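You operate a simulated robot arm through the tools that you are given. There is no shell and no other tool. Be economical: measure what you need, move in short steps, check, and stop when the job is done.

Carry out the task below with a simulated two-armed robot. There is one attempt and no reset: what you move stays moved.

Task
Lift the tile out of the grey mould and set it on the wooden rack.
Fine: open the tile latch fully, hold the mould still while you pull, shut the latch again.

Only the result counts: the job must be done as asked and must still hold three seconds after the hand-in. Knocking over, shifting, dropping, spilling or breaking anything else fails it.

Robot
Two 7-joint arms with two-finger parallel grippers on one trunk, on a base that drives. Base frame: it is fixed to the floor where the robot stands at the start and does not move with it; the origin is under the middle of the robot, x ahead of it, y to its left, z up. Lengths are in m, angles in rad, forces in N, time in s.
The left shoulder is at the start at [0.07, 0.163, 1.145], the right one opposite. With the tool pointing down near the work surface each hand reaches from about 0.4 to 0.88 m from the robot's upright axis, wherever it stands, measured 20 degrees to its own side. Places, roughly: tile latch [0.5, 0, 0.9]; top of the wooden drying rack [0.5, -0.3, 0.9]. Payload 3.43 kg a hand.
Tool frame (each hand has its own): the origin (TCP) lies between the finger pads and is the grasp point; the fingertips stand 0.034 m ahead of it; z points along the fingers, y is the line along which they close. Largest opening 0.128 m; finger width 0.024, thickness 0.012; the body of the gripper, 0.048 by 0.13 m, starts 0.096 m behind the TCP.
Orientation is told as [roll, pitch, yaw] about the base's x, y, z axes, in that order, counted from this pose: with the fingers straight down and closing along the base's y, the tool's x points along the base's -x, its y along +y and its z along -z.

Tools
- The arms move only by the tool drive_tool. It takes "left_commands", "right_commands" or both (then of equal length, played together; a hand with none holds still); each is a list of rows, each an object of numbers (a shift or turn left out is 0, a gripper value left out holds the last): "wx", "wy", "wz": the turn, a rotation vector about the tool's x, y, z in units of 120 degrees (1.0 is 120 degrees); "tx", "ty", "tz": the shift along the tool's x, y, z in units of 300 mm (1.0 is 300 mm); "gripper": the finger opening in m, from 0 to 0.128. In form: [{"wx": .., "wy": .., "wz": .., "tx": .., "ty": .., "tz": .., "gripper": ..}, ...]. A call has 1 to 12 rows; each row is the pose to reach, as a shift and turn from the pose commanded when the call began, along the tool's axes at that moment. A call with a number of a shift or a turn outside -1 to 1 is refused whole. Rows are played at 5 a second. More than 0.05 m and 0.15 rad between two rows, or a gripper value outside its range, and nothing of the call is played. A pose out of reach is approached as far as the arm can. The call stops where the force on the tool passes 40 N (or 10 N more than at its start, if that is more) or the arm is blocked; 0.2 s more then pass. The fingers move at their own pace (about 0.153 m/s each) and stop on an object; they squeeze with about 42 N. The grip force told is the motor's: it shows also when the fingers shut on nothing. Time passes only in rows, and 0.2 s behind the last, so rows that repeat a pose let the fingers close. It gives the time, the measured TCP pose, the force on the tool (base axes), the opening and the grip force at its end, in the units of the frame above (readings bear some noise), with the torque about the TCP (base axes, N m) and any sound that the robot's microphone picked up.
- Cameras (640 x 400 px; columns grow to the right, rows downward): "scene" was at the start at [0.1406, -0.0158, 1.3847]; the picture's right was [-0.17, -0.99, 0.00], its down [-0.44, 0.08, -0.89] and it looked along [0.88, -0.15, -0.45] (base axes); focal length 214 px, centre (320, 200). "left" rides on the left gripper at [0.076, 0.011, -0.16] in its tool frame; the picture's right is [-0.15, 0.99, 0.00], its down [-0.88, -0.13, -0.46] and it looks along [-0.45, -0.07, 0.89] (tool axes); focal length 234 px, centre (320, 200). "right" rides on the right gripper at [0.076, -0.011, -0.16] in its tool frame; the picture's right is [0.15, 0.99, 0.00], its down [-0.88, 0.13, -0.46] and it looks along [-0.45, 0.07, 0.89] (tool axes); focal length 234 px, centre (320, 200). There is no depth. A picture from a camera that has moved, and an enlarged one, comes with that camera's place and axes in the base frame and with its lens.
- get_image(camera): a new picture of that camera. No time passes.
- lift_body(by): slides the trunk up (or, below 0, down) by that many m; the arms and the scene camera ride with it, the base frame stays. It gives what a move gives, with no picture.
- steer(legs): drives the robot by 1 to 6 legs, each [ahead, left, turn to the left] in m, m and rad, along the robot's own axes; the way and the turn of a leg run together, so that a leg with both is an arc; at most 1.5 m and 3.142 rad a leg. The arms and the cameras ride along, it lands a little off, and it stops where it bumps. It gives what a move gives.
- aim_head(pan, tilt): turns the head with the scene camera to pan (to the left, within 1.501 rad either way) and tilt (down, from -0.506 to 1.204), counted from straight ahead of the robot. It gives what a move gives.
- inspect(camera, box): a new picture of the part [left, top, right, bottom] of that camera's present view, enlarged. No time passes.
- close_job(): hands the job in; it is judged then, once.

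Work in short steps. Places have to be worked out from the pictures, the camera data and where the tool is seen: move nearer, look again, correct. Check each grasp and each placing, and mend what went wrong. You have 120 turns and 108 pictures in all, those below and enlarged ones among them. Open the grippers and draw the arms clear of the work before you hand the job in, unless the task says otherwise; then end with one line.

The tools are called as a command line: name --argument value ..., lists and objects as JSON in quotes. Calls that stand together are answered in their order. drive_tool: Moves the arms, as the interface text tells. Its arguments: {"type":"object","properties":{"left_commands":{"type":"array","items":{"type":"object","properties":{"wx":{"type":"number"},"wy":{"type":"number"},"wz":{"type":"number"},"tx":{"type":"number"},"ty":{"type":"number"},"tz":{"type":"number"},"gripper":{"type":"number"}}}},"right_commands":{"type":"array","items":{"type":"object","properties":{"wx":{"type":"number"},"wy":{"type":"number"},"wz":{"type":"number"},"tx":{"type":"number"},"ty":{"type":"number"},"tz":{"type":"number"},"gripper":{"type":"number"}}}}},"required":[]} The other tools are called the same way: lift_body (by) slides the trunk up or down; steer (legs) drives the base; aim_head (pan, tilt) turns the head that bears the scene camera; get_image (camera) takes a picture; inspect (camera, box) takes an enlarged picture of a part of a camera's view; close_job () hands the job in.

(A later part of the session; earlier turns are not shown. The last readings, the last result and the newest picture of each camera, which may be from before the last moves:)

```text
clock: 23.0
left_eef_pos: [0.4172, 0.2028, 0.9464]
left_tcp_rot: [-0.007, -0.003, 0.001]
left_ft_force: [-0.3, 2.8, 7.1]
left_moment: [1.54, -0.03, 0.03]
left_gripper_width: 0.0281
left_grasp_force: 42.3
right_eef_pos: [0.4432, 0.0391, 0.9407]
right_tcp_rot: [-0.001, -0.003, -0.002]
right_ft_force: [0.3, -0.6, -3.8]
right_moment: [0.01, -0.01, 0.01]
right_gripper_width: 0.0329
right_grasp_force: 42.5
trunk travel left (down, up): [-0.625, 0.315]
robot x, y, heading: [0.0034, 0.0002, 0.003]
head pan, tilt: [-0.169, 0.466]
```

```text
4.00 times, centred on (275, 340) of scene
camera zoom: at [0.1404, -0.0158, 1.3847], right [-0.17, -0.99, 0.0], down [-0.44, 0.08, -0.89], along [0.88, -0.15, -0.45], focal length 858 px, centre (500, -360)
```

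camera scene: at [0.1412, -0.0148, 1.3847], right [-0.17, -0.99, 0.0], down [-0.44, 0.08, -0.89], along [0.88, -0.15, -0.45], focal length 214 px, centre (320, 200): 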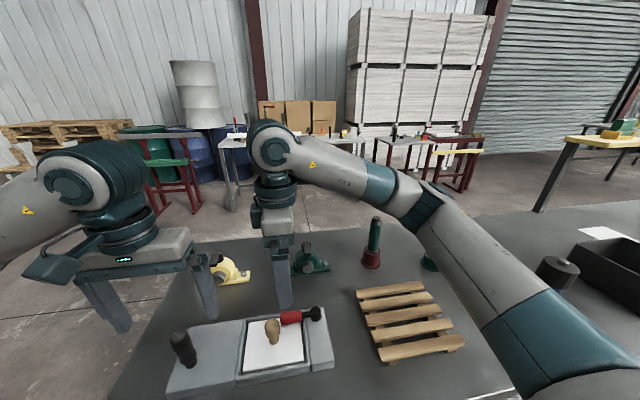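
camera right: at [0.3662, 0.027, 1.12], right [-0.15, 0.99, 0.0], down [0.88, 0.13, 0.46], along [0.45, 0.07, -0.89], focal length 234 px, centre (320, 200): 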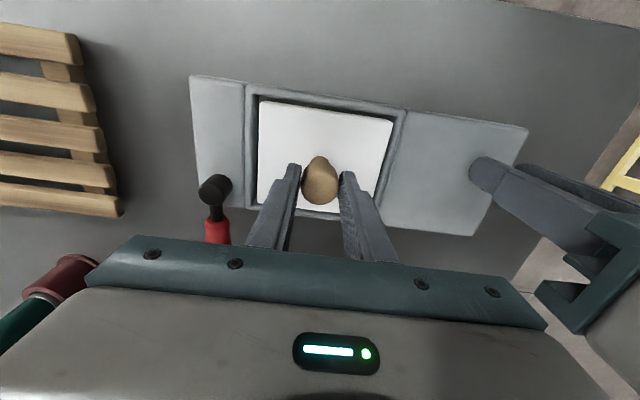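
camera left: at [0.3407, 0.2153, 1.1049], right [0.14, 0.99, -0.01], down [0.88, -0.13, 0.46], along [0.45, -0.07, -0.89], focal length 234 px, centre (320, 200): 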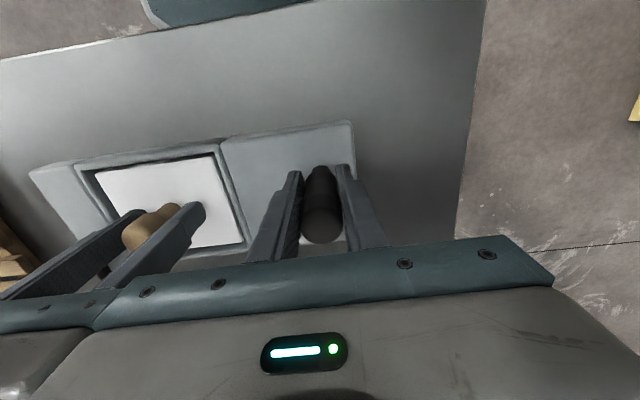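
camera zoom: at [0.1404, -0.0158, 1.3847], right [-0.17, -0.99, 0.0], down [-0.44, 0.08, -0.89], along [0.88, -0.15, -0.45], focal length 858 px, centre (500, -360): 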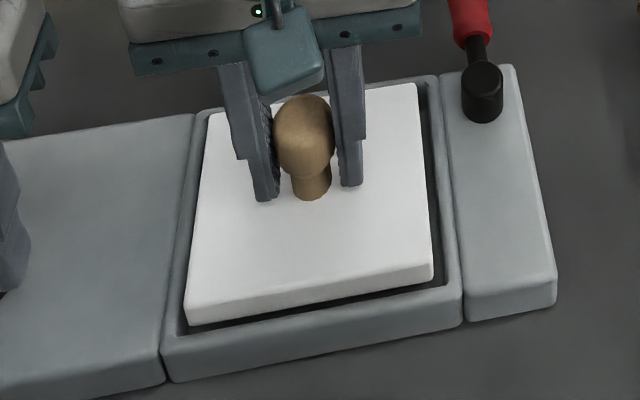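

The tile is coming out with the hand, and the force is about -4 N, its weight. I lift on until it is clear.

drive_tool --right_commands '[{"tz": -0.02}, {"tz": -0.04}, {"tz": -0.07}, {"tz": -0.11}, {"tz": -0.15}, {"tz": -0.2}, {"tz": -0.25}, {"tz": -0.3}]'

get_image --camera "scene"

inspect --camera "scene" --box '[200, 270, 340, 390]'

get_image --camera "right"

```text
clock: 24.8
left_eef_pos: [0.4172, 0.2018, 0.9462]
left_tcp_rot: [-0.006, -0.005, 0.002]
left_ft_force: [0.8, 3.6, 8.0]
left_moment: [1.57, -0.07, 0.0]
left_gripper_width: 0.0281
left_grasp_force: 42.3
right_eef_pos: [0.443, 0.0388, 1.0306]
right_tcp_rot: [-0.001, -0.003, 0.0]
right_ft_force: [0.6, -0.3, -3.6]
right_moment: [-0.03, 0.01, -0.01]
right_gripper_width: 0.0329
right_grasp_force: 42.0
trunk travel left (down, up): [-0.625, 0.315]
robot x, y, heading: [0.0032, 0.0033, 0.001]
head pan, tilt: [-0.169, 0.466]
```

```text
70 pictures are left
camera scene: at [0.1404, -0.0157, 1.3847], right [-0.17, -0.99, 0.0], down [-0.44, 0.08, -0.89], along [0.88, -0.15, -0.45], focal length 214 px, centre (320, 200)
```

scene: 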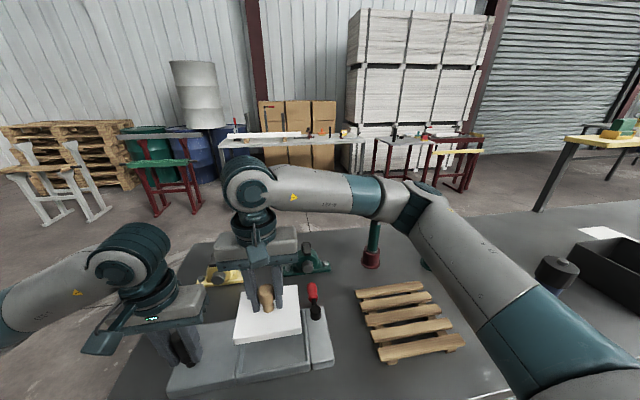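

```text
3.33 times, centred on (270, 330) of scene
camera zoom: at [0.1404, -0.0157, 1.3847], right [-0.17, -0.99, 0.0], down [-0.44, 0.08, -0.89], along [0.88, -0.15, -0.45], focal length 715 px, centre (487, -233)
```

zoom: 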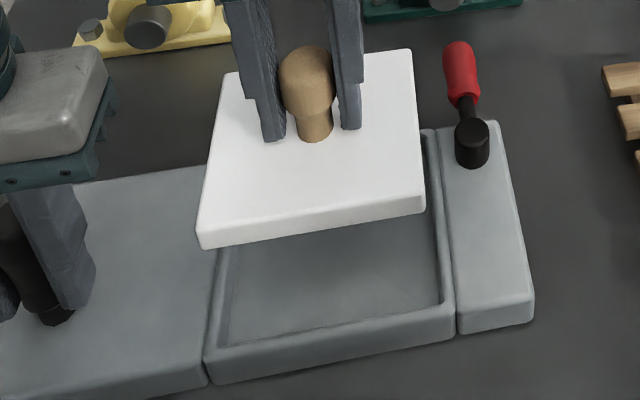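

```text
68 pictures are left
camera right: at [0.3668, 0.0269, 1.1893], right [-0.15, 0.99, 0.0], down [0.88, 0.13, 0.46], along [0.45, 0.07, -0.89], focal length 234 px, centre (320, 200)
```

right: 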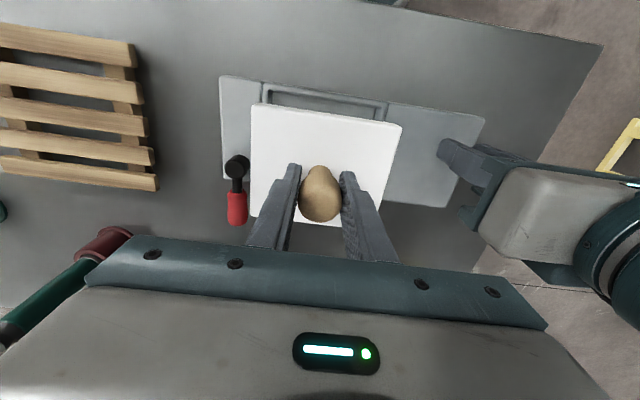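

The tile hangs level and clear. The rack spans about x 0.36–0.53, y −0.18 to −0.375, centred near [0.446,−0.278]. I carry the tile toward it at this height.

drive_tool --right_commands '[{"ty": -0.06, "tz": -0.02}, {"ty": -0.16, "tz": -0.04}, {"ty": -0.26, "tz": -0.04}, {"ty": -0.36, "tz": -0.04}, {"ty": -0.46, "tz": -0.04}, {"ty": -0.56, "tz": -0.04}, {"ty": -0.66, "tz": -0.04}, {"ty": -0.76, "tz": -0.04}, {"ty": -0.86, "tz": -0.04}, {"ty": -0.94, "tz": -0.04}, {"ty": -0.99, "tz": -0.04}]'

get_image --camera "right"

inspect --camera "scene" --box '[320, 230, 500, 390]'

```text
clock: 27.2
left_eef_pos: [0.4167, 0.2018, 0.9468]
left_tcp_rot: [-0.007, -0.003, 0.002]
left_ft_force: [-0.6, 2.5, 7.0]
left_moment: [1.48, -0.18, 0.05]
left_gripper_width: 0.0282
left_grasp_force: 41.9
right_eef_pos: [0.4426, -0.2585, 1.042]
right_tcp_rot: [0.0, -0.004, -0.002]
right_ft_force: [-0.2, -0.1, -4.2]
right_moment: [-0.04, -0.05, -0.01]
right_gripper_width: 0.0329
right_grasp_force: 42.0
trunk travel left (down, up): [-0.625, 0.315]
robot x, y, heading: [-0.0002, 0.0017, -0.002]
head pan, tilt: [-0.169, 0.466]
```

```text
67 pictures are left
camera right: at [0.367, -0.2701, 1.2008], right [-0.15, 0.99, 0.0], down [0.88, 0.13, 0.46], along [0.45, 0.07, -0.89], focal length 234 px, centre (320, 200)
```

right: 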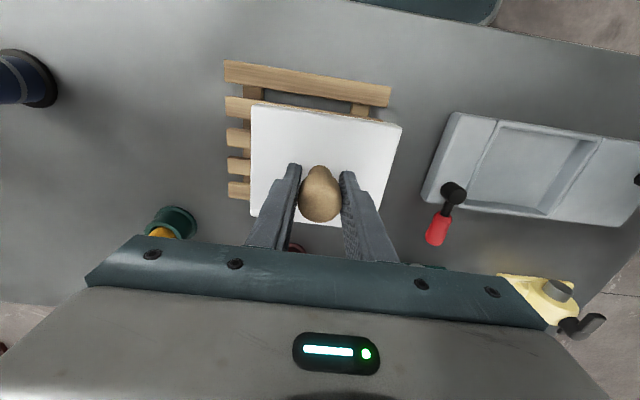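

```text
2.50 times, centred on (410, 310) of scene
camera zoom: at [0.1405, -0.0164, 1.3847], right [-0.17, -0.99, 0.0], down [-0.44, 0.08, -0.89], along [0.88, -0.15, -0.45], focal length 536 px, centre (95, -75)
```

zoom: 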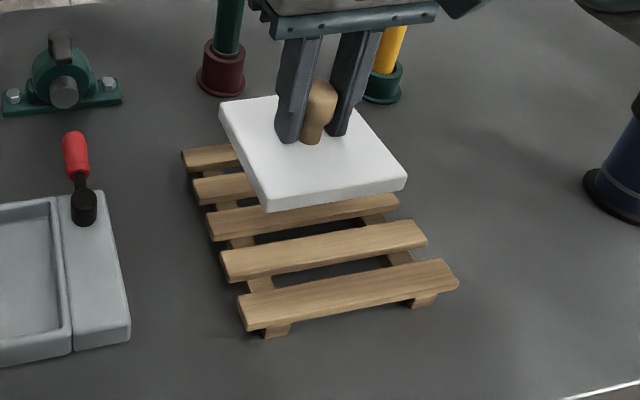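

The rack centre is confirmed at about [0.449,−0.281]. I centre over it and come down part way.

drive_tool --right_commands '[{"tx": -0.01, "ty": -0.04}, {"tx": -0.02, "ty": -0.075, "tz": 0.03}, {"tx": -0.02, "ty": -0.075, "tz": 0.1}, {"tx": -0.02, "ty": -0.075, "tz": 0.16}, {"tx": -0.02, "ty": -0.075, "tz": 0.21}]'

inspect --camera "scene" --box '[320, 230, 500, 390]'

get_image --camera "right"

```text
clock: 28.4
left_eef_pos: [0.4173, 0.2023, 0.9469]
left_tcp_rot: [-0.006, -0.004, 0.002]
left_ft_force: [-1.1, 1.6, 4.5]
left_moment: [1.32, -0.02, 0.04]
left_gripper_width: 0.0278
left_grasp_force: 41.7
right_eef_pos: [0.4495, -0.2807, 0.9794]
right_tcp_rot: [0.0, -0.003, 0.001]
right_ft_force: [0.5, 0.2, -3.0]
right_moment: [0.0, -0.03, -0.02]
right_gripper_width: 0.0331
right_grasp_force: 42.3
trunk travel left (down, up): [-0.625, 0.315]
robot x, y, heading: [-0.0004, 0.0014, -0.002]
head pan, tilt: [-0.169, 0.466]
```

```text
2.50 times, centred on (410, 310) of scene
camera zoom: at [0.1405, -0.0163, 1.3847], right [-0.17, -0.99, 0.0], down [-0.44, 0.08, -0.89], along [0.88, -0.15, -0.45], focal length 536 px, centre (95, -75)
```

zoom: 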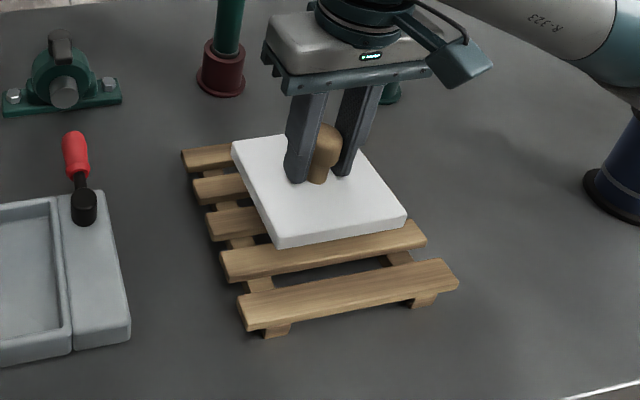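

```text
64 pictures are left
camera right: at [0.3726, -0.2926, 1.1381], right [-0.15, 0.99, 0.0], down [0.88, 0.13, 0.46], along [0.45, 0.07, -0.89], focal length 234 px, centre (320, 200)
```

right: 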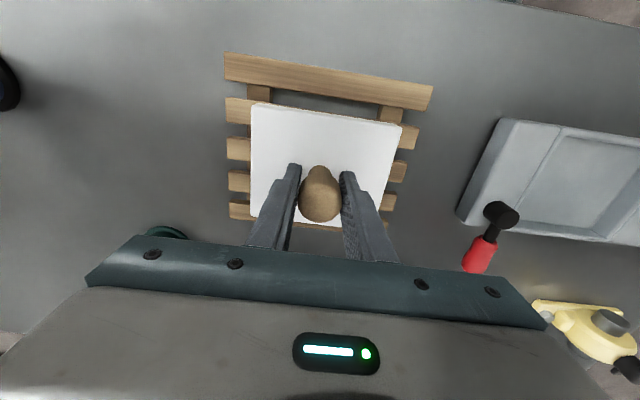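

It is well centred over the rack. I lower in small steps and watch the force for contact.

drive_tool --right_commands '[{"tz": 0.015}, {"tz": 0.03}, {"tz": 0.045}, {"tz": 0.06}]'

inspect --camera "scene" --box '[350, 260, 480, 380]'

```text
clock: 29.4
left_eef_pos: [0.4187, 0.2019, 0.9467]
left_tcp_rot: [-0.007, -0.002, 0.001]
left_ft_force: [-1.1, 0.0, 5.3]
left_moment: [1.27, 0.0, 0.03]
left_gripper_width: 0.028
left_grasp_force: 42.4
right_eef_pos: [0.4473, -0.2807, 0.9613]
right_tcp_rot: [0.001, -0.003, -0.002]
right_ft_force: [0.2, 0.5, -3.1]
right_moment: [0.01, -0.04, -0.02]
right_gripper_width: 0.0329
right_grasp_force: 42.3
trunk travel left (down, up): [-0.625, 0.315]
robot x, y, heading: [0.0003, 0.0003, 0.002]
head pan, tilt: [-0.169, 0.466]
```

```text
3.33 times, centred on (415, 320) of scene
camera zoom: at [0.1405, -0.0162, 1.3847], right [-0.17, -0.99, 0.0], down [-0.44, 0.08, -0.89], along [0.88, -0.15, -0.45], focal length 715 px, centre (3, -200)
```

zoom: 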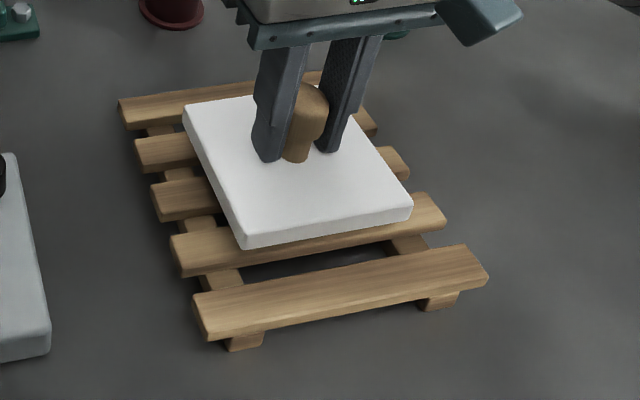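

No contact yet. I keep lowering in 3 mm steps.

drive_tool --right_commands '[{"tz": 0.01}, {"tz": 0.02}, {"tz": 0.03}]'

```text
clock: 30.2
left_eef_pos: [0.4174, 0.2028, 0.9462]
left_tcp_rot: [-0.009, -0.004, 0.001]
left_ft_force: [-0.8, 1.0, 3.9]
left_moment: [1.27, -0.01, 0.04]
left_gripper_width: 0.028
left_grasp_force: 41.8
right_eef_pos: [0.4481, -0.2802, 0.9521]
right_tcp_rot: [-0.001, -0.003, -0.004]
right_ft_force: [-0.2, 0.4, -3.3]
right_moment: [-0.01, 0.0, 0.0]
right_gripper_width: 0.0329
right_grasp_force: 41.4
trunk travel left (down, up): [-0.625, 0.315]
robot x, y, heading: [-0.001, -0.0002, -0.005]
head pan, tilt: [-0.169, 0.466]
```

Still no contact, so I lower further.

drive_tool --right_commands '[{"tz": 0.01}, {"tz": 0.02}, {"tz": 0.02}]'

inspect --camera "scene" --box '[350, 260, 480, 380]'

```text
clock: 31.0
left_eef_pos: [0.4177, 0.2025, 0.9465]
left_tcp_rot: [-0.006, -0.003, 0.002]
left_ft_force: [0.7, 1.1, 2.6]
left_moment: [1.18, -0.02, 0.03]
left_gripper_width: 0.0281
left_grasp_force: 42.0
right_eef_pos: [0.4479, -0.2821, 0.9463]
right_tcp_rot: [0.001, -0.004, -0.002]
right_ft_force: [-0.1, 0.4, 0.5]
right_moment: [0.17, -0.06, 0.05]
right_gripper_width: 0.033
right_grasp_force: 42.5
trunk travel left (down, up): [-0.625, 0.315]
robot x, y, heading: [-0.0009, -0.0002, 0.006]
head pan, tilt: [-0.169, 0.466]
```

```text
3.33 times, centred on (415, 320) of scene
camera zoom: at [0.1404, -0.0161, 1.3847], right [-0.17, -0.99, 0.0], down [-0.44, 0.08, -0.89], along [0.88, -0.15, -0.45], focal length 715 px, centre (3, -200)
```

zoom: 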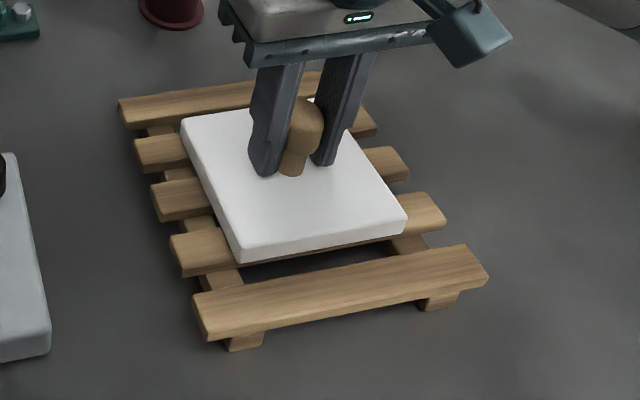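

Contact: the weight has passed to the rack. I open slowly and rise.

drive_tool --right_commands '[{"tz": 0.002, "gripper": 0.036}, {"tz": 0.002, "gripper": 0.042}, {"tz": 0.002, "gripper": 0.05}, {"tz": 0.002, "gripper": 0.06}, {"tz": -0.05}, {"tz": -0.15}, {"tz": -0.25}, {"tz": -0.35}]'

get_image --camera "right"

get_image --camera "scene"

```text
clock: 32.8
left_eef_pos: [0.4181, 0.2016, 0.9468]
left_tcp_rot: [-0.007, -0.005, 0.003]
left_ft_force: [-0.3, -0.4, 2.8]
left_moment: [1.08, 0.0, 0.09]
left_gripper_width: 0.0279
left_grasp_force: 41.6
right_eef_pos: [0.4471, -0.2812, 1.053]
right_tcp_rot: [0.0, -0.004, -0.001]
right_ft_force: [0.2, -0.7, 0.3]
right_moment: [-0.01, 0.0, 0.03]
right_gripper_width: 0.0598
right_grasp_force: 0.2
trunk travel left (down, up): [-0.625, 0.315]
robot x, y, heading: [-0.0033, -0.0006, 0.003]
head pan, tilt: [-0.169, 0.466]
```

```text
61 pictures are left
camera right: at [0.3704, -0.2933, 1.2117], right [-0.15, 0.99, 0.0], down [0.88, 0.13, 0.46], along [0.45, 0.07, -0.89], focal length 234 px, centre (320, 200)
```

right: 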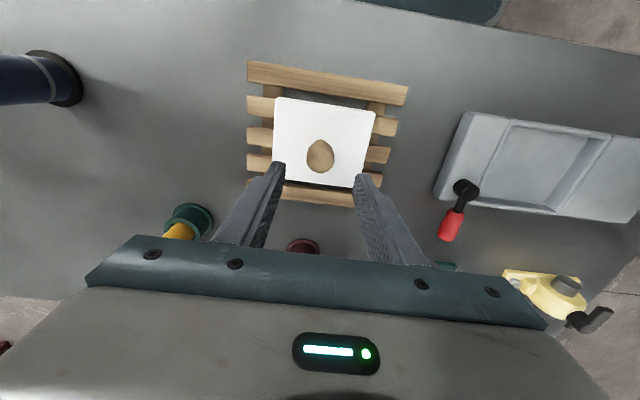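

```text
60 pictures are left
camera scene: at [0.1404, -0.0159, 1.3847], right [-0.17, -0.99, 0.0], down [-0.44, 0.08, -0.89], along [0.88, -0.15, -0.45], focal length 214 px, centre (320, 200)
```

scene: 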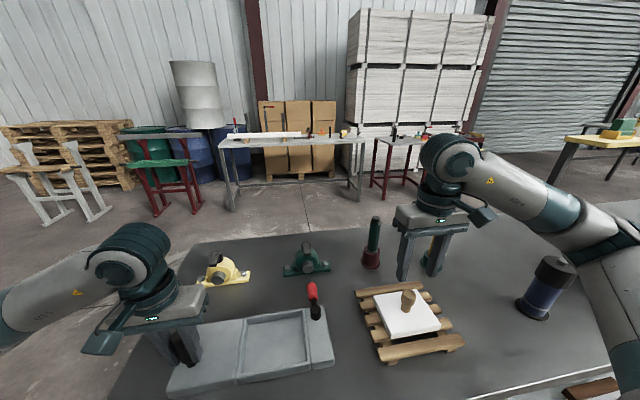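

The tile sits well centred on the rack. Now I shut the latch, bringing the right hand above the red lever at about [0.534,−0.064].

drive_tool --right_commands '[{"tx": -0.03, "ty": 0.08}, {"tx": -0.07, "ty": 0.18}, {"tx": -0.11, "ty": 0.28}, {"tx": -0.15, "ty": 0.38}, {"tx": -0.19, "ty": 0.48}, {"tx": -0.23, "ty": 0.58, "tz": 0.05}, {"tx": -0.26, "ty": 0.66, "tz": 0.1}, {"tx": -0.287, "ty": 0.724, "tz": 0.17}]'

get_image --camera "right"

inspect --camera "scene" --box '[240, 240, 360, 360]'

```text
clock: 34.6
left_eef_pos: [0.4185, 0.2028, 0.9459]
left_tcp_rot: [-0.008, -0.003, 0.002]
left_ft_force: [-0.1, -1.2, 2.1]
left_moment: [0.99, 0.14, -0.12]
left_gripper_width: 0.028
left_grasp_force: 41.8
right_eef_pos: [0.5355, -0.0617, 1.0005]
right_tcp_rot: [-0.001, -0.004, -0.002]
right_ft_force: [0.3, 0.6, 0.3]
right_moment: [-0.05, -0.02, 0.0]
right_gripper_width: 0.0598
right_grasp_force: 0.0
trunk travel left (down, up): [-0.625, 0.315]
robot x, y, heading: [-0.0002, -0.0025, -0.002]
head pan, tilt: [-0.169, 0.466]
```

```text
59 pictures are left
camera right: at [0.4586, -0.0734, 1.1588], right [-0.14, 0.99, 0.0], down [0.88, 0.13, 0.46], along [0.45, 0.07, -0.89], focal length 234 px, centre (320, 200)
```

right: 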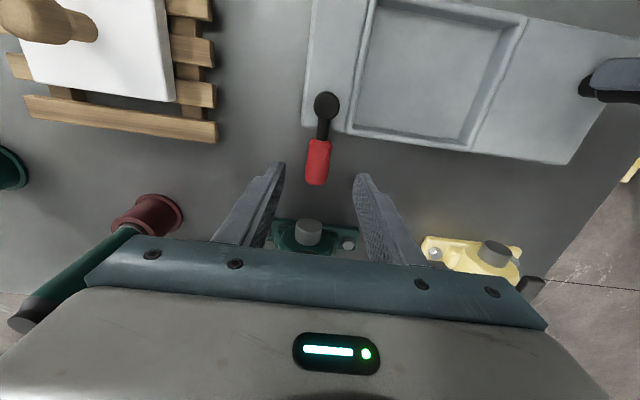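

```text
3.33 times, centred on (300, 300) of scene
camera zoom: at [0.1406, -0.0158, 1.3847], right [-0.17, -0.99, 0.0], down [-0.44, 0.08, -0.89], along [0.88, -0.15, -0.45], focal length 715 px, centre (387, -133)
```

zoom: 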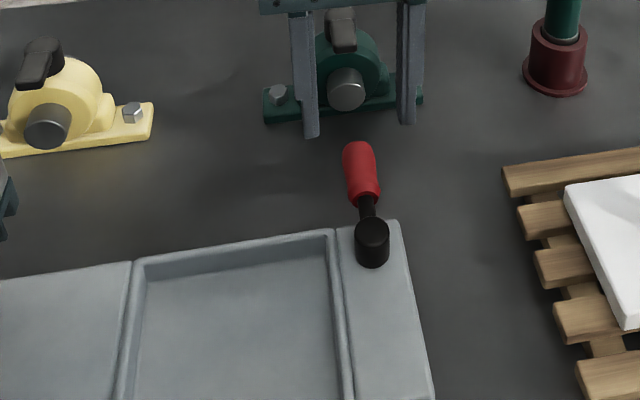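

The fingers straddle the lever nicely. I descend to z≈0.938 and close on it.

drive_tool --right_commands '[{"tz": 0.08, "gripper": 0.05}, {"tz": 0.15}, {"tz": 0.205}, {"tz": 0.205, "gripper": 0.035}, {"tz": 0.205, "gripper": 0.027}, {"tz": 0.205, "gripper": 0.018}, {"tz": 0.205, "gripper": 0.005}, {"tz": 0.205, "gripper": 0.0}]'

inspect --camera "scene" --box '[160, 240, 360, 400]'

```text
clock: 36.4
left_eef_pos: [0.4177, 0.2006, 0.947]
left_tcp_rot: [-0.009, -0.003, 0.002]
left_ft_force: [4.2, -12.8, 3.9]
left_moment: [1.37, 0.08, -0.06]
left_gripper_width: 0.0278
left_grasp_force: 41.9
right_eef_pos: [0.5355, -0.0635, 0.9396]
right_tcp_rot: [0.001, -0.004, 0.0]
right_ft_force: [-4.2, 14.5, 0.9]
right_moment: [0.43, 0.06, -0.32]
right_gripper_width: 0.0241
right_grasp_force: 41.9
trunk travel left (down, up): [-0.625, 0.315]
robot x, y, heading: [-0.0035, 0.0018, 0.002]
head pan, tilt: [-0.169, 0.466]
```

```text
2.50 times, centred on (260, 320) of scene
camera zoom: at [0.1404, -0.0157, 1.3847], right [-0.17, -0.99, 0.0], down [-0.44, 0.08, -0.89], along [0.88, -0.15, -0.45], focal length 536 px, centre (470, -100)
```

zoom: 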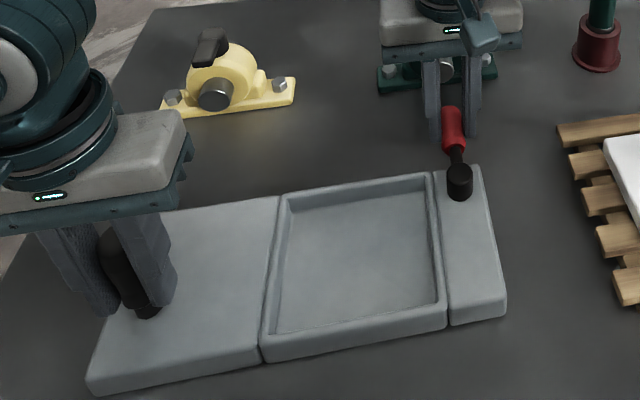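

The lever is gripped at 24 mm. I swing it back counter-clockwise along the arc, first half.

drive_tool --right_commands '[{"ty": 0.0253, "tx": 0.0014, "wz": -0.0573}, {"ty": 0.0483, "tx": 0.0056, "wz": -0.1146}, {"ty": 0.0707, "tx": 0.0125, "wz": -0.1719}, {"ty": 0.092, "tx": 0.022, "wz": -0.2292}, {"ty": 0.112, "tx": 0.0341, "wz": -0.2865}, {"ty": 0.1296, "tx": 0.0484, "wz": -0.3438}]'

inspect --camera "scene" --box '[160, 240, 360, 400]'

```text
clock: 37.8
left_eef_pos: [0.4178, 0.203, 0.9463]
left_tcp_rot: [-0.006, -0.003, 0.004]
left_ft_force: [-6.9, 17.3, 13.0]
left_moment: [-1.51, -0.35, -0.11]
left_gripper_width: 0.0282
left_grasp_force: 41.5
right_eef_pos: [0.5207, -0.026, 0.9389]
right_tcp_rot: [-0.004, 0.0, 0.72]
right_ft_force: [5.2, -18.1, -6.6]
right_moment: [-0.45, -0.35, 0.88]
right_gripper_width: 0.024
right_grasp_force: 42.1
trunk travel left (down, up): [-0.625, 0.315]
robot x, y, heading: [0.0011, -0.0006, 0.002]
head pan, tilt: [-0.169, 0.466]
```

```text
2.50 times, centred on (260, 320) of scene
camera zoom: at [0.1407, -0.016, 1.3847], right [-0.17, -0.99, 0.0], down [-0.44, 0.08, -0.89], along [0.88, -0.15, -0.45], focal length 536 px, centre (470, -100)
```

zoom: 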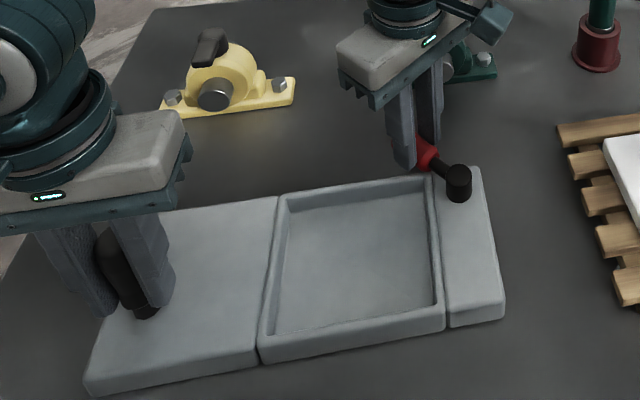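

It turns well and the mould stays put. Second half, to the closed position.

drive_tool --right_commands '[{"ty": 0.0233, "tx": 0.0034, "wz": -0.0573, "tz": 0.002}, {"ty": 0.0463, "tx": 0.0076, "wz": -0.1146, "tz": 0.002}, {"ty": 0.0687, "tx": 0.0145, "wz": -0.1719, "tz": 0.002}, {"ty": 0.09, "tx": 0.024, "wz": -0.2292, "tz": 0.002}, {"ty": 0.11, "tx": 0.0361, "wz": -0.2865, "tz": 0.002}, {"ty": 0.1286, "tx": 0.0504, "wz": -0.3438, "tz": 0.002}, {"ty": 0.1452, "tx": 0.067, "wz": -0.401, "tz": 0.002}]'

inspect --camera "scene" --box '[160, 240, 360, 400]'

get_image --camera "right"

```text
clock: 39.2
left_eef_pos: [0.4174, 0.2024, 0.9469]
left_tcp_rot: [-0.005, -0.002, 0.004]
left_ft_force: [-2.4, 1.6, 3.8]
left_moment: [-0.87, 0.24, 0.05]
left_gripper_width: 0.0282
left_grasp_force: 41.9
right_eef_pos: [0.4895, -0.0092, 0.9386]
right_tcp_rot: [-0.005, 0.004, 1.374]
right_ft_force: [0.8, -3.5, 0.3]
right_moment: [0.91, 0.0, 0.1]
right_gripper_width: 0.0241
right_grasp_force: 42.3
trunk travel left (down, up): [-0.625, 0.315]
robot x, y, heading: [0.0003, -0.0046, 0.002]
head pan, tilt: [-0.169, 0.466]
stopped in row 6 (left hand): the force on the tool passed its limit (the readings are from after the stop); the commanded pose is now the measured one
```

```text
2.50 times, centred on (260, 320) of scene
camera zoom: at [0.1408, -0.0159, 1.3846], right [-0.17, -0.99, 0.0], down [-0.44, 0.08, -0.89], along [0.88, -0.15, -0.45], focal length 536 px, centre (470, -100)
```

zoom: 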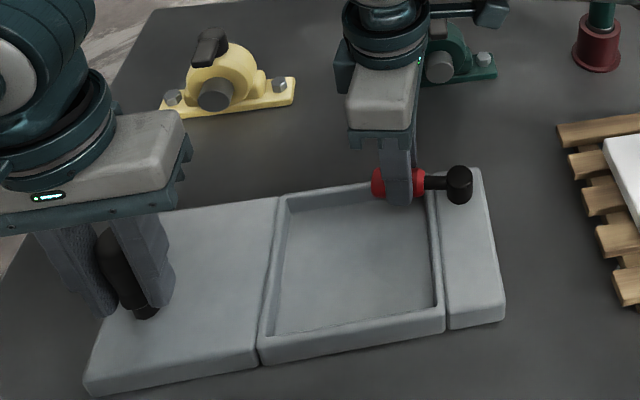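

```text
54 pictures are left
camera right: at [0.4838, -0.0847, 1.0981], right [-1.0, 0.05, 0.0], down [0.04, 0.89, 0.45], along [0.03, 0.45, -0.89], focal length 234 px, centre (320, 200)
```

right: 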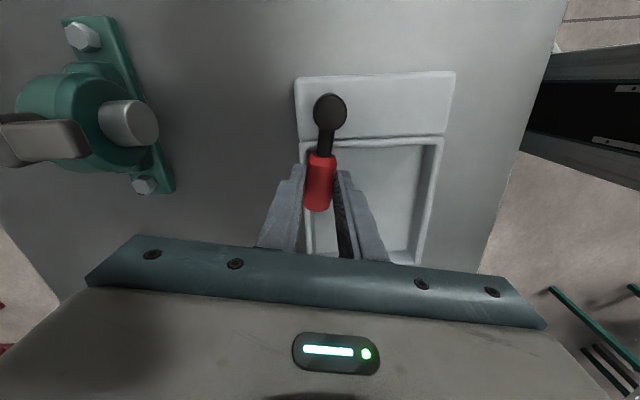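

About 0.2 rad remains. I continue gently.

drive_tool --right_commands '[{"ty": 0.0117, "tx": 0.0004, "wz": -0.0287}, {"ty": 0.0233, "tx": 0.0014, "wz": -0.0573}, {"ty": 0.0312, "tx": 0.0025, "wz": -0.0764}, {"ty": 0.039, "tx": 0.0039, "wz": -0.0955}]'

inspect --camera "scene" --box '[160, 240, 360, 400]'

get_image --camera "right"

```text
clock: 40.2
left_eef_pos: [0.4171, 0.2021, 0.9472]
left_tcp_rot: [-0.006, 0.0, 0.003]
left_ft_force: [-7.8, 5.2, 9.4]
left_moment: [-1.38, 0.06, -0.27]
left_gripper_width: 0.0279
left_grasp_force: 41.5
right_eef_pos: [0.4784, -0.0078, 0.9383]
right_tcp_rot: [-0.004, 0.009, 1.569]
right_ft_force: [9.9, -4.4, -6.1]
right_moment: [0.03, -0.37, -1.21]
right_gripper_width: 0.0242
right_grasp_force: 41.8
trunk travel left (down, up): [-0.625, 0.315]
robot x, y, heading: [-0.0029, 0.0009, -0.007]
head pan, tilt: [-0.169, 0.466]
```

```text
2.50 times, centred on (260, 320) of scene
camera zoom: at [0.141, -0.0157, 1.3847], right [-0.17, -0.99, 0.0], down [-0.44, 0.08, -0.89], along [0.88, -0.15, -0.45], focal length 536 px, centre (470, -100)
```

zoom: 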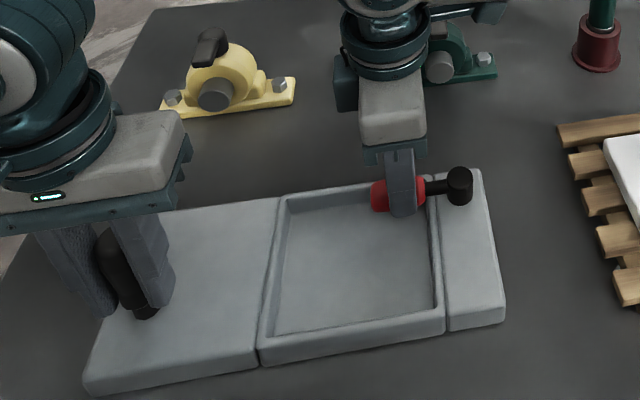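

```text
52 pictures are left
camera right: at [0.4875, -0.0829, 1.0981], right [-0.99, -0.14, 0.0], down [-0.13, 0.88, 0.45], along [-0.06, 0.44, -0.89], focal length 234 px, centre (320, 200)
```

right: 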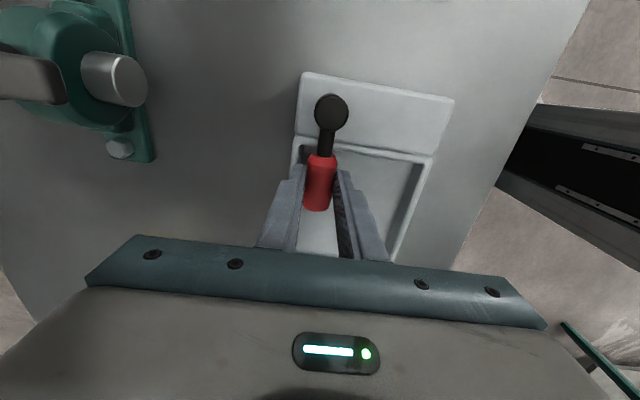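

It is nearly back at the original closed angle and the torque is building. I nudge a little further to make sure it reaches its stop.

drive_tool --right_commands '[{"ty": 0.006, "wz": -0.0143}, {"ty": 0.0117, "tx": 0.0004, "wz": -0.0287}, {"ty": 0.0175, "tx": 0.0008, "wz": -0.043}]'

inspect --camera "scene" --box '[160, 240, 360, 400]'

```text
clock: 41.0
left_eef_pos: [0.4181, 0.2023, 0.947]
left_tcp_rot: [-0.003, -0.002, 0.002]
left_ft_force: [-10.7, 8.8, 12.8]
left_moment: [-1.5, 0.22, -0.34]
left_gripper_width: 0.028
left_grasp_force: 41.8
right_eef_pos: [0.4769, -0.0073, 0.9381]
right_tcp_rot: [-0.006, 0.008, 1.571]
right_ft_force: [10.6, -10.0, -6.6]
right_moment: [-0.24, -0.42, -1.05]
right_gripper_width: 0.0238
right_grasp_force: 42.2
right hand out of reach, approached as far as the arm can: row 2, 3
trunk travel left (down, up): [-0.625, 0.315]
robot x, y, heading: [-0.0, 0.0006, -0.001]
head pan, tilt: [-0.169, 0.466]
```

```text
2.50 times, centred on (260, 320) of scene
camera zoom: at [0.1408, -0.0161, 1.3847], right [-0.17, -0.99, 0.0], down [-0.44, 0.08, -0.89], along [0.88, -0.15, -0.45], focal length 536 px, centre (470, -100)
```

zoom: 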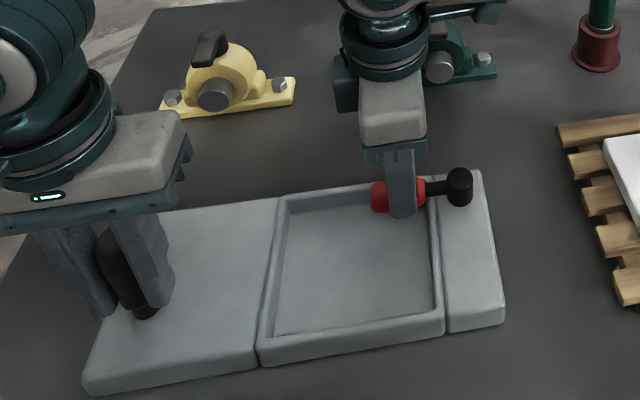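

The wrist is at its limit here. I release, rise, and compare the lever with its first closed position.

drive_tool --right_commands '[{"gripper": 0.035}, {"gripper": 0.05}, {"gripper": 0.05, "tz": -0.03}, {"tz": -0.13}, {"tz": -0.23}, {"tz": -0.33}, {"tz": -0.4}]'

inspect --camera "scene" --box '[150, 280, 350, 400]'

get_image --camera "right"

```text
clock: 42.6
left_eef_pos: [0.4174, 0.2036, 0.9463]
left_tcp_rot: [-0.007, -0.005, 0.004]
left_ft_force: [0.8, -0.7, 0.0]
left_moment: [0.96, 0.32, 0.0]
left_gripper_width: 0.0278
left_grasp_force: 41.7
right_eef_pos: [0.4768, -0.0086, 1.058]
right_tcp_rot: [-0.005, 0.007, 1.573]
right_ft_force: [0.7, -0.3, -0.4]
right_moment: [0.01, 0.02, 0.01]
right_gripper_width: 0.0501
right_grasp_force: 0.1
trunk travel left (down, up): [-0.625, 0.315]
robot x, y, heading: [-0.0002, 0.0017, -0.0]
head pan, tilt: [-0.169, 0.466]
```

```text
3.20 times, centred on (250, 340) of scene
camera zoom: at [0.1409, -0.0159, 1.3846], right [-0.17, -0.99, 0.0], down [-0.44, 0.08, -0.89], along [0.88, -0.15, -0.45], focal length 686 px, centre (544, -248)
```

zoom: 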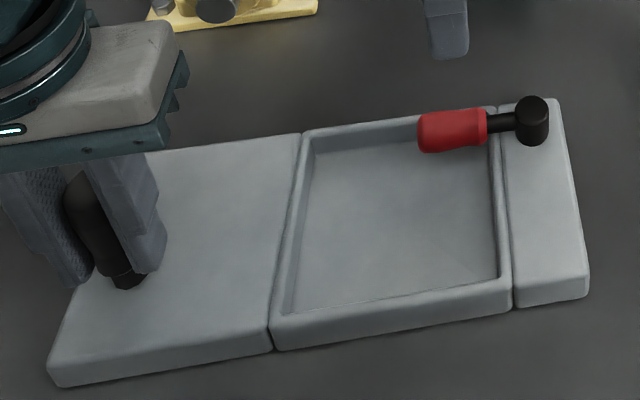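

```text
49 pictures are left
camera right: at [0.4867, -0.0829, 1.2178], right [-0.99, -0.15, 0.0], down [-0.13, 0.88, 0.45], along [-0.06, 0.44, -0.89], focal length 234 px, centre (320, 200)
```

right: 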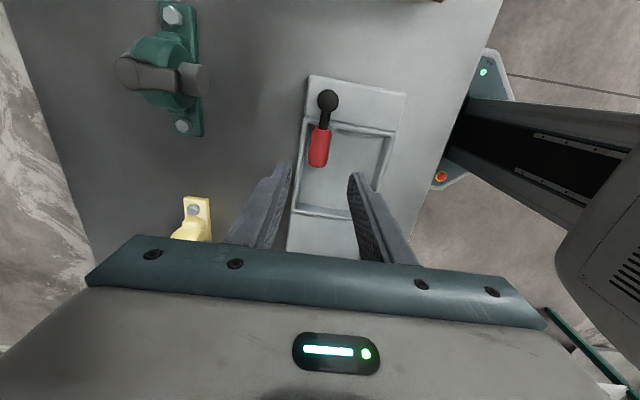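

The lever matches its original closed angle within about 0.02 rad. To be sure, I push its outer side lightly with closed fingers against the stop.

drive_tool --right_commands '[{"ty": -0.07, "tx": -0.02, "gripper": 0.0}, {"ty": -0.14, "tx": -0.045}, {"ty": -0.14, "tx": -0.045, "tz": 0.1}, {"ty": -0.14, "tx": -0.045, "tz": 0.2}, {"ty": -0.14, "tx": -0.045, "tz": 0.3}, {"ty": -0.14, "tx": -0.045, "tz": 0.415}]'

get_image --camera "right"

inspect --camera "scene" --box '[150, 280, 350, 400]'

```text
clock: 44.0
left_eef_pos: [0.4175, 0.2032, 0.9449]
left_tcp_rot: [-0.005, -0.005, 0.003]
left_ft_force: [-1.2, 0.6, -0.6]
left_moment: [0.99, 0.05, 0.05]
left_gripper_width: 0.028
left_grasp_force: 41.9
right_eef_pos: [0.4965, 0.0132, 1.004]
right_tcp_rot: [-0.061, 0.021, 1.556]
right_ft_force: [0.0, 0.0, -0.2]
right_moment: [-0.01, -0.01, 0.01]
right_gripper_width: 0.0003
right_grasp_force: 32.9
right hand out of reach, approached as far as the arm can: row 1, 2, 3, 4, 5, 6
trunk travel left (down, up): [-0.625, 0.315]
robot x, y, heading: [0.0011, 0.0017, 0.001]
head pan, tilt: [-0.169, 0.466]
```

```text
48 pictures are left
camera right: at [0.4966, -0.0592, 1.166], right [-0.99, -0.13, -0.06], down [-0.14, 0.89, 0.43], along [-0.01, 0.43, -0.9], focal length 234 px, centre (320, 200)
```

right: 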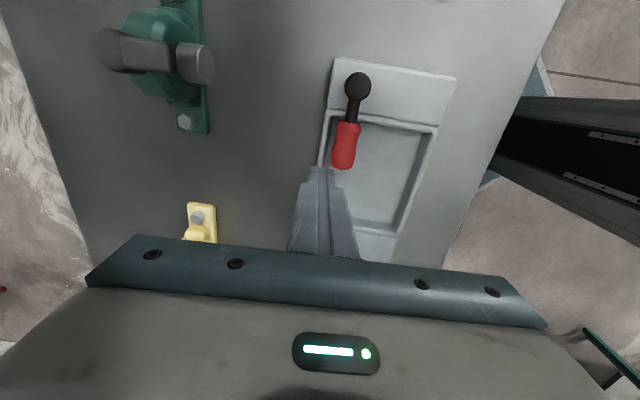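

```text
3.20 times, centred on (250, 340) of scene
camera zoom: at [0.1407, -0.0157, 1.3847], right [-0.17, -0.99, 0.0], down [-0.44, 0.08, -0.89], along [0.88, -0.15, -0.45], focal length 686 px, centre (544, -248)
```

zoom: 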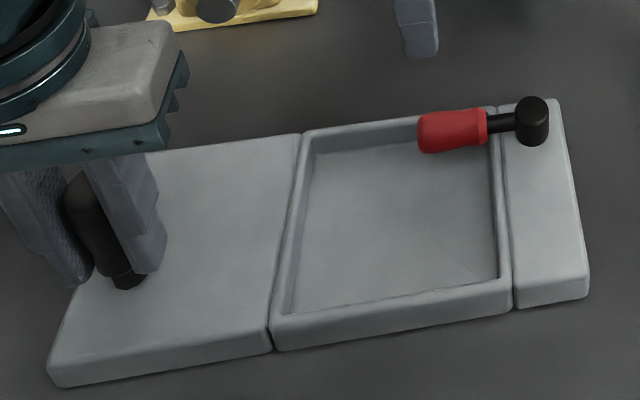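

The wrist's yaw limit stops this. I go up and turn the hand back to yaw 0, which reaches better, beside the lever.

drive_tool --right_commands '[{"tz": -0.1, "wz": 0.06}, {"tz": -0.2, "wz": 0.12}, {"tz": -0.3, "wz": 0.18}, {"tz": -0.3, "wz": 0.24}, {"tz": -0.3, "wz": 0.3}, {"tz": -0.3, "wz": 0.36}, {"tz": -0.3, "wz": 0.42}, {"tz": -0.3, "wz": 0.48}, {"tz": -0.3, "wz": 0.54}, {"tz": -0.3, "wz": 0.6}, {"tz": -0.3, "wz": 0.67}, {"tz": -0.3, "wz": 0.74}]'

```text
clock: 46.6
left_eef_pos: [0.4182, 0.2022, 0.9473]
left_tcp_rot: [-0.007, -0.005, 0.004]
left_ft_force: [-0.1, 0.1, 1.6]
left_moment: [1.12, 0.05, 0.0]
left_gripper_width: 0.0281
left_grasp_force: 42.0
right_eef_pos: [0.4882, 0.0151, 1.0977]
right_tcp_rot: [-0.022, -0.061, 0.005]
right_ft_force: [-0.1, -0.3, -0.7]
right_moment: [0.01, -0.01, 0.04]
right_gripper_width: 0.0002
right_grasp_force: 33.0
trunk travel left (down, up): [-0.625, 0.315]
robot x, y, heading: [-0.0021, 0.0004, 0.001]
head pan, tilt: [-0.169, 0.466]
```

I correct the small tilt, move to the outer side of the lever at x≈0.518, and lower part way.

drive_tool --right_commands '[{"tx": -0.04, "ty": -0.015, "wx": -0.005, "wy": 0.014}, {"tx": -0.09, "ty": -0.033, "wx": -0.0105, "wy": 0.029}, {"tx": -0.085, "ty": -0.033, "tz": 0.1, "wx": -0.0105, "wy": 0.029}, {"tx": -0.08, "ty": -0.033, "tz": 0.2, "wx": -0.0105, "wy": 0.029}, {"tx": -0.075, "ty": -0.033, "tz": 0.3, "wx": -0.0105, "wy": 0.029}, {"tx": -0.072, "ty": -0.033, "tz": 0.4, "wx": -0.0105, "wy": 0.029}]'

get_image --camera "right"

```text
clock: 48.0
left_eef_pos: [0.4174, 0.2031, 0.947]
left_tcp_rot: [-0.005, -0.004, 0.003]
left_ft_force: [2.0, -0.3, 3.7]
left_moment: [1.22, 0.08, 0.03]
left_gripper_width: 0.0279
left_grasp_force: 42.0
right_eef_pos: [0.518, 0.0039, 0.9802]
right_tcp_rot: [0.0, 0.0, 0.007]
right_ft_force: [0.3, -0.5, 0.8]
right_moment: [-0.04, 0.02, -0.02]
right_gripper_width: 0.0002
right_grasp_force: 33.0
trunk travel left (down, up): [-0.625, 0.315]
robot x, y, heading: [-0.0008, 0.0004, 0.001]
head pan, tilt: [-0.169, 0.466]
```

```text
46 pictures are left
camera right: at [0.4421, -0.0085, 1.14], right [-0.15, 0.99, 0.0], down [0.88, 0.14, 0.45], along [0.45, 0.07, -0.89], focal length 234 px, centre (320, 200)
```

right: 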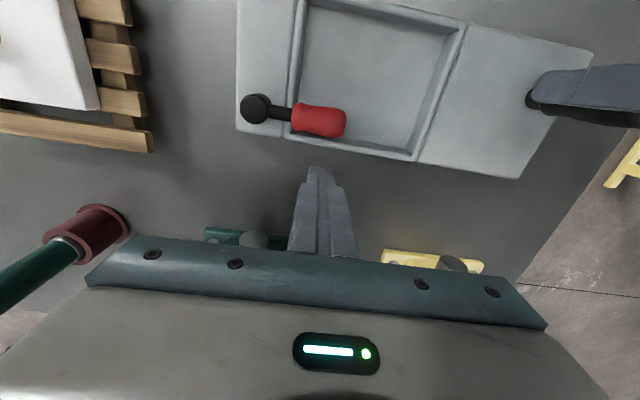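

The finger is on the lever's outer side with clearance. I lower to z≈0.932 and push toward −x in small steps.

drive_tool --right_commands '[{"tz": 0.08}, {"tz": 0.16}, {"tz": 0.16, "tx": 0.02}, {"tz": 0.16, "tx": 0.035}, {"tz": 0.16, "tx": 0.045}, {"tz": 0.16, "tx": 0.055}]'

inspect --camera "scene" --box '[150, 280, 350, 400]'

```text
clock: 49.4
left_eef_pos: [0.4175, 0.2025, 0.9465]
left_tcp_rot: [-0.004, -0.003, 0.002]
left_ft_force: [-0.3, 0.5, 2.9]
left_moment: [1.16, -0.11, -0.05]
left_gripper_width: 0.0282
left_grasp_force: 42.7
right_eef_pos: [0.5011, 0.0022, 0.9313]
right_tcp_rot: [-0.001, -0.001, 0.007]
right_ft_force: [1.5, -0.1, -0.1]
right_moment: [-0.02, 0.01, 0.0]
right_gripper_width: 0.0
right_grasp_force: 32.9
trunk travel left (down, up): [-0.625, 0.315]
robot x, y, heading: [-0.0006, -0.0026, -0.001]
head pan, tilt: [-0.169, 0.466]
```

```text
3.20 times, centred on (250, 340) of scene
camera zoom: at [0.1407, -0.0159, 1.3847], right [-0.17, -0.99, 0.0], down [-0.44, 0.08, -0.89], along [0.88, -0.15, -0.45], focal length 686 px, centre (544, -248)
```

zoom: 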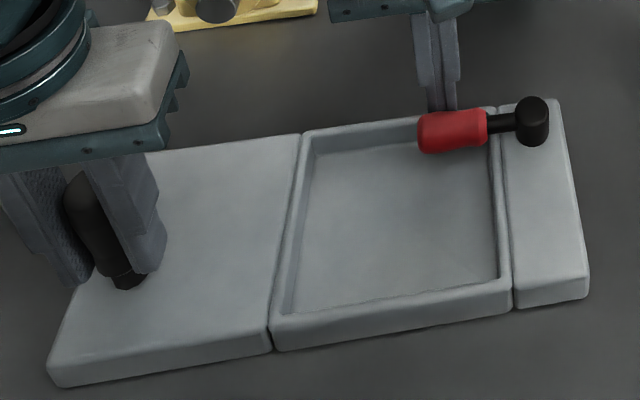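

Almost touching now. I push a few millimetres more.

drive_tool --right_commands '[{"tx": 0.006}, {"tx": 0.012}, {"tx": 0.018}, {"tx": 0.024}]'

inspect --camera "scene" --box '[150, 280, 350, 400]'

```text
clock: 50.4
left_eef_pos: [0.4179, 0.2041, 0.9464]
left_tcp_rot: [-0.003, -0.004, 0.005]
left_ft_force: [-7.2, 8.4, 5.8]
left_moment: [1.34, -0.5, -0.55]
left_gripper_width: 0.028
left_grasp_force: 42.2
right_eef_pos: [0.4934, 0.0019, 0.9309]
right_tcp_rot: [-0.002, 0.0, 0.008]
right_ft_force: [6.6, -6.0, -1.2]
right_moment: [-0.14, -0.15, 0.09]
right_gripper_width: 0.0001
right_grasp_force: 32.7
trunk travel left (down, up): [-0.625, 0.315]
robot x, y, heading: [-0.0031, 0.001, 0.0]
head pan, tilt: [-0.169, 0.466]
```

```text
3.20 times, centred on (250, 340) of scene
camera zoom: at [0.1402, -0.0155, 1.3848], right [-0.17, -0.99, 0.0], down [-0.44, 0.08, -0.89], along [0.88, -0.15, -0.45], focal length 686 px, centre (544, -248)
```

zoom: 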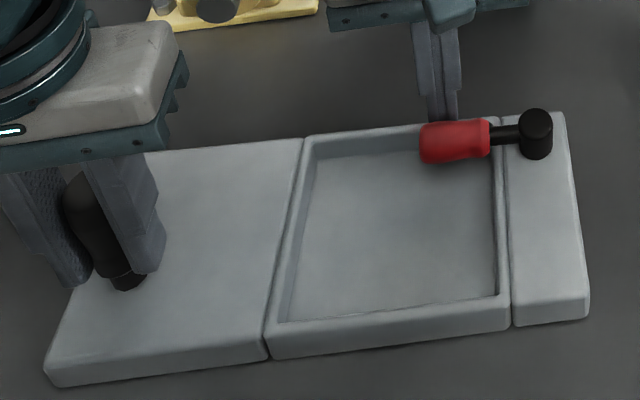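

The push rotated the whole mould a few millimetres instead of the lever, so the lever is at its closed stop. I back off and bring the finger to the near side of the latch pivot, to ease the mould back to its place.

drive_tool --right_commands '[{"tx": -0.03}, {"tx": -0.04, "tz": -0.1}, {"tx": -0.02, "ty": -0.06, "tz": -0.24}, {"tx": 0.06, "ty": -0.12, "tz": -0.24}, {"tx": 0.14, "ty": -0.18, "tz": -0.24}, {"tx": 0.22, "ty": -0.24, "tz": -0.24}, {"tx": 0.255, "ty": -0.24, "tz": -0.18}, {"tx": 0.255, "ty": -0.24, "tz": -0.1}]'

get_image --camera "right"

inspect --camera "scene" --box '[150, 280, 350, 400]'

```text
clock: 52.2
left_eef_pos: [0.4181, 0.2037, 0.9463]
left_tcp_rot: [-0.005, -0.004, 0.003]
left_ft_force: [-1.9, -1.4, 0.2]
left_moment: [0.83, -0.36, -0.05]
left_gripper_width: 0.0281
left_grasp_force: 42.0
right_eef_pos: [0.4184, -0.0702, 0.9624]
right_tcp_rot: [-0.001, 0.0, 0.006]
right_ft_force: [0.9, 0.4, -0.4]
right_moment: [0.02, 0.0, -0.01]
right_gripper_width: 0.0
right_grasp_force: 32.9
trunk travel left (down, up): [-0.625, 0.315]
robot x, y, heading: [-0.0017, 0.0002, 0.007]
head pan, tilt: [-0.169, 0.466]
```

```text
43 pictures are left
camera right: at [0.3424, -0.0826, 1.121], right [-0.15, 0.99, 0.0], down [0.88, 0.14, 0.46], along [0.45, 0.07, -0.89], focal length 234 px, centre (320, 200)
```

right: 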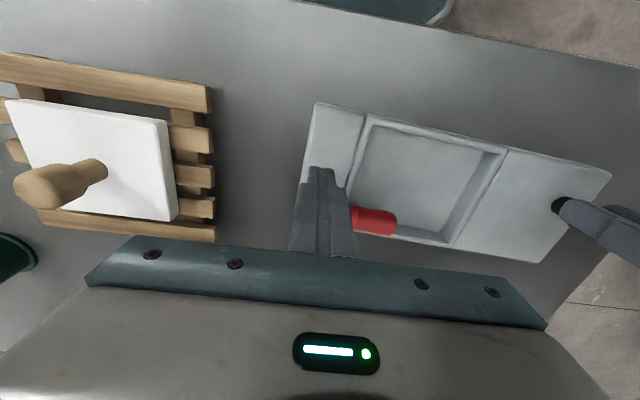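

```text
3.20 times, centred on (250, 340) of scene
camera zoom: at [0.1406, -0.0163, 1.3847], right [-0.17, -0.99, 0.0], down [-0.44, 0.08, -0.89], along [0.88, -0.15, -0.45], focal length 686 px, centre (544, -248)
```

zoom: 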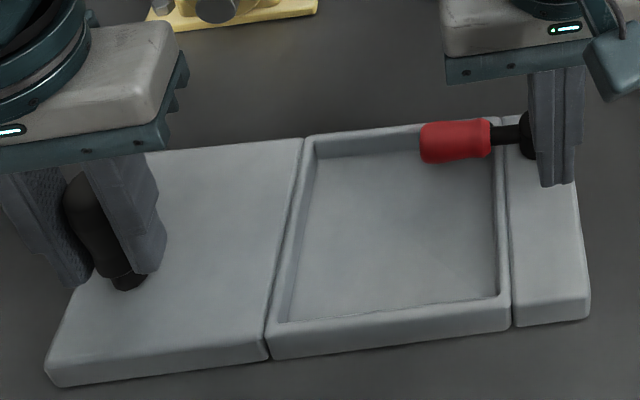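

I lower to z≈0.934 and push the pivot toward +x gently.

drive_tool --right_commands '[{"tz": 0.05}, {"tz": 0.095}, {"tz": 0.095, "tx": -0.04}, {"tz": 0.095, "tx": -0.07}, {"tz": 0.095, "tx": -0.085}, {"tz": 0.095, "tx": -0.1}]'

inspect --camera "scene" --box '[150, 280, 350, 400]'

```text
clock: 53.6
left_eef_pos: [0.4165, 0.204, 0.9466]
left_tcp_rot: [-0.005, -0.004, 0.003]
left_ft_force: [0.5, 0.7, 2.0]
left_moment: [1.05, 0.41, 0.52]
left_gripper_width: 0.0281
left_grasp_force: 41.7
right_eef_pos: [0.4468, -0.0691, 0.9329]
right_tcp_rot: [-0.001, 0.001, 0.008]
right_ft_force: [-0.6, 1.6, 0.2]
right_moment: [0.03, 0.08, 0.04]
right_gripper_width: 0.0
right_grasp_force: 32.7
trunk travel left (down, up): [-0.625, 0.315]
robot x, y, heading: [0.0019, -0.0016, -0.001]
head pan, tilt: [-0.169, 0.466]
```

```text
3.20 times, centred on (250, 340) of scene
camera zoom: at [0.1405, -0.0159, 1.3847], right [-0.17, -0.99, 0.0], down [-0.44, 0.08, -0.89], along [0.88, -0.15, -0.45], focal length 686 px, centre (544, -248)
```

zoom: 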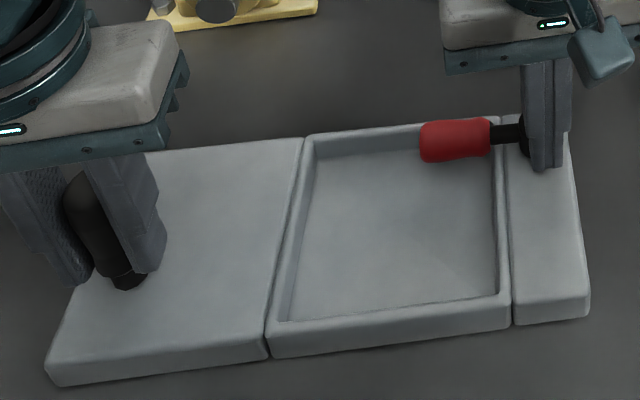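

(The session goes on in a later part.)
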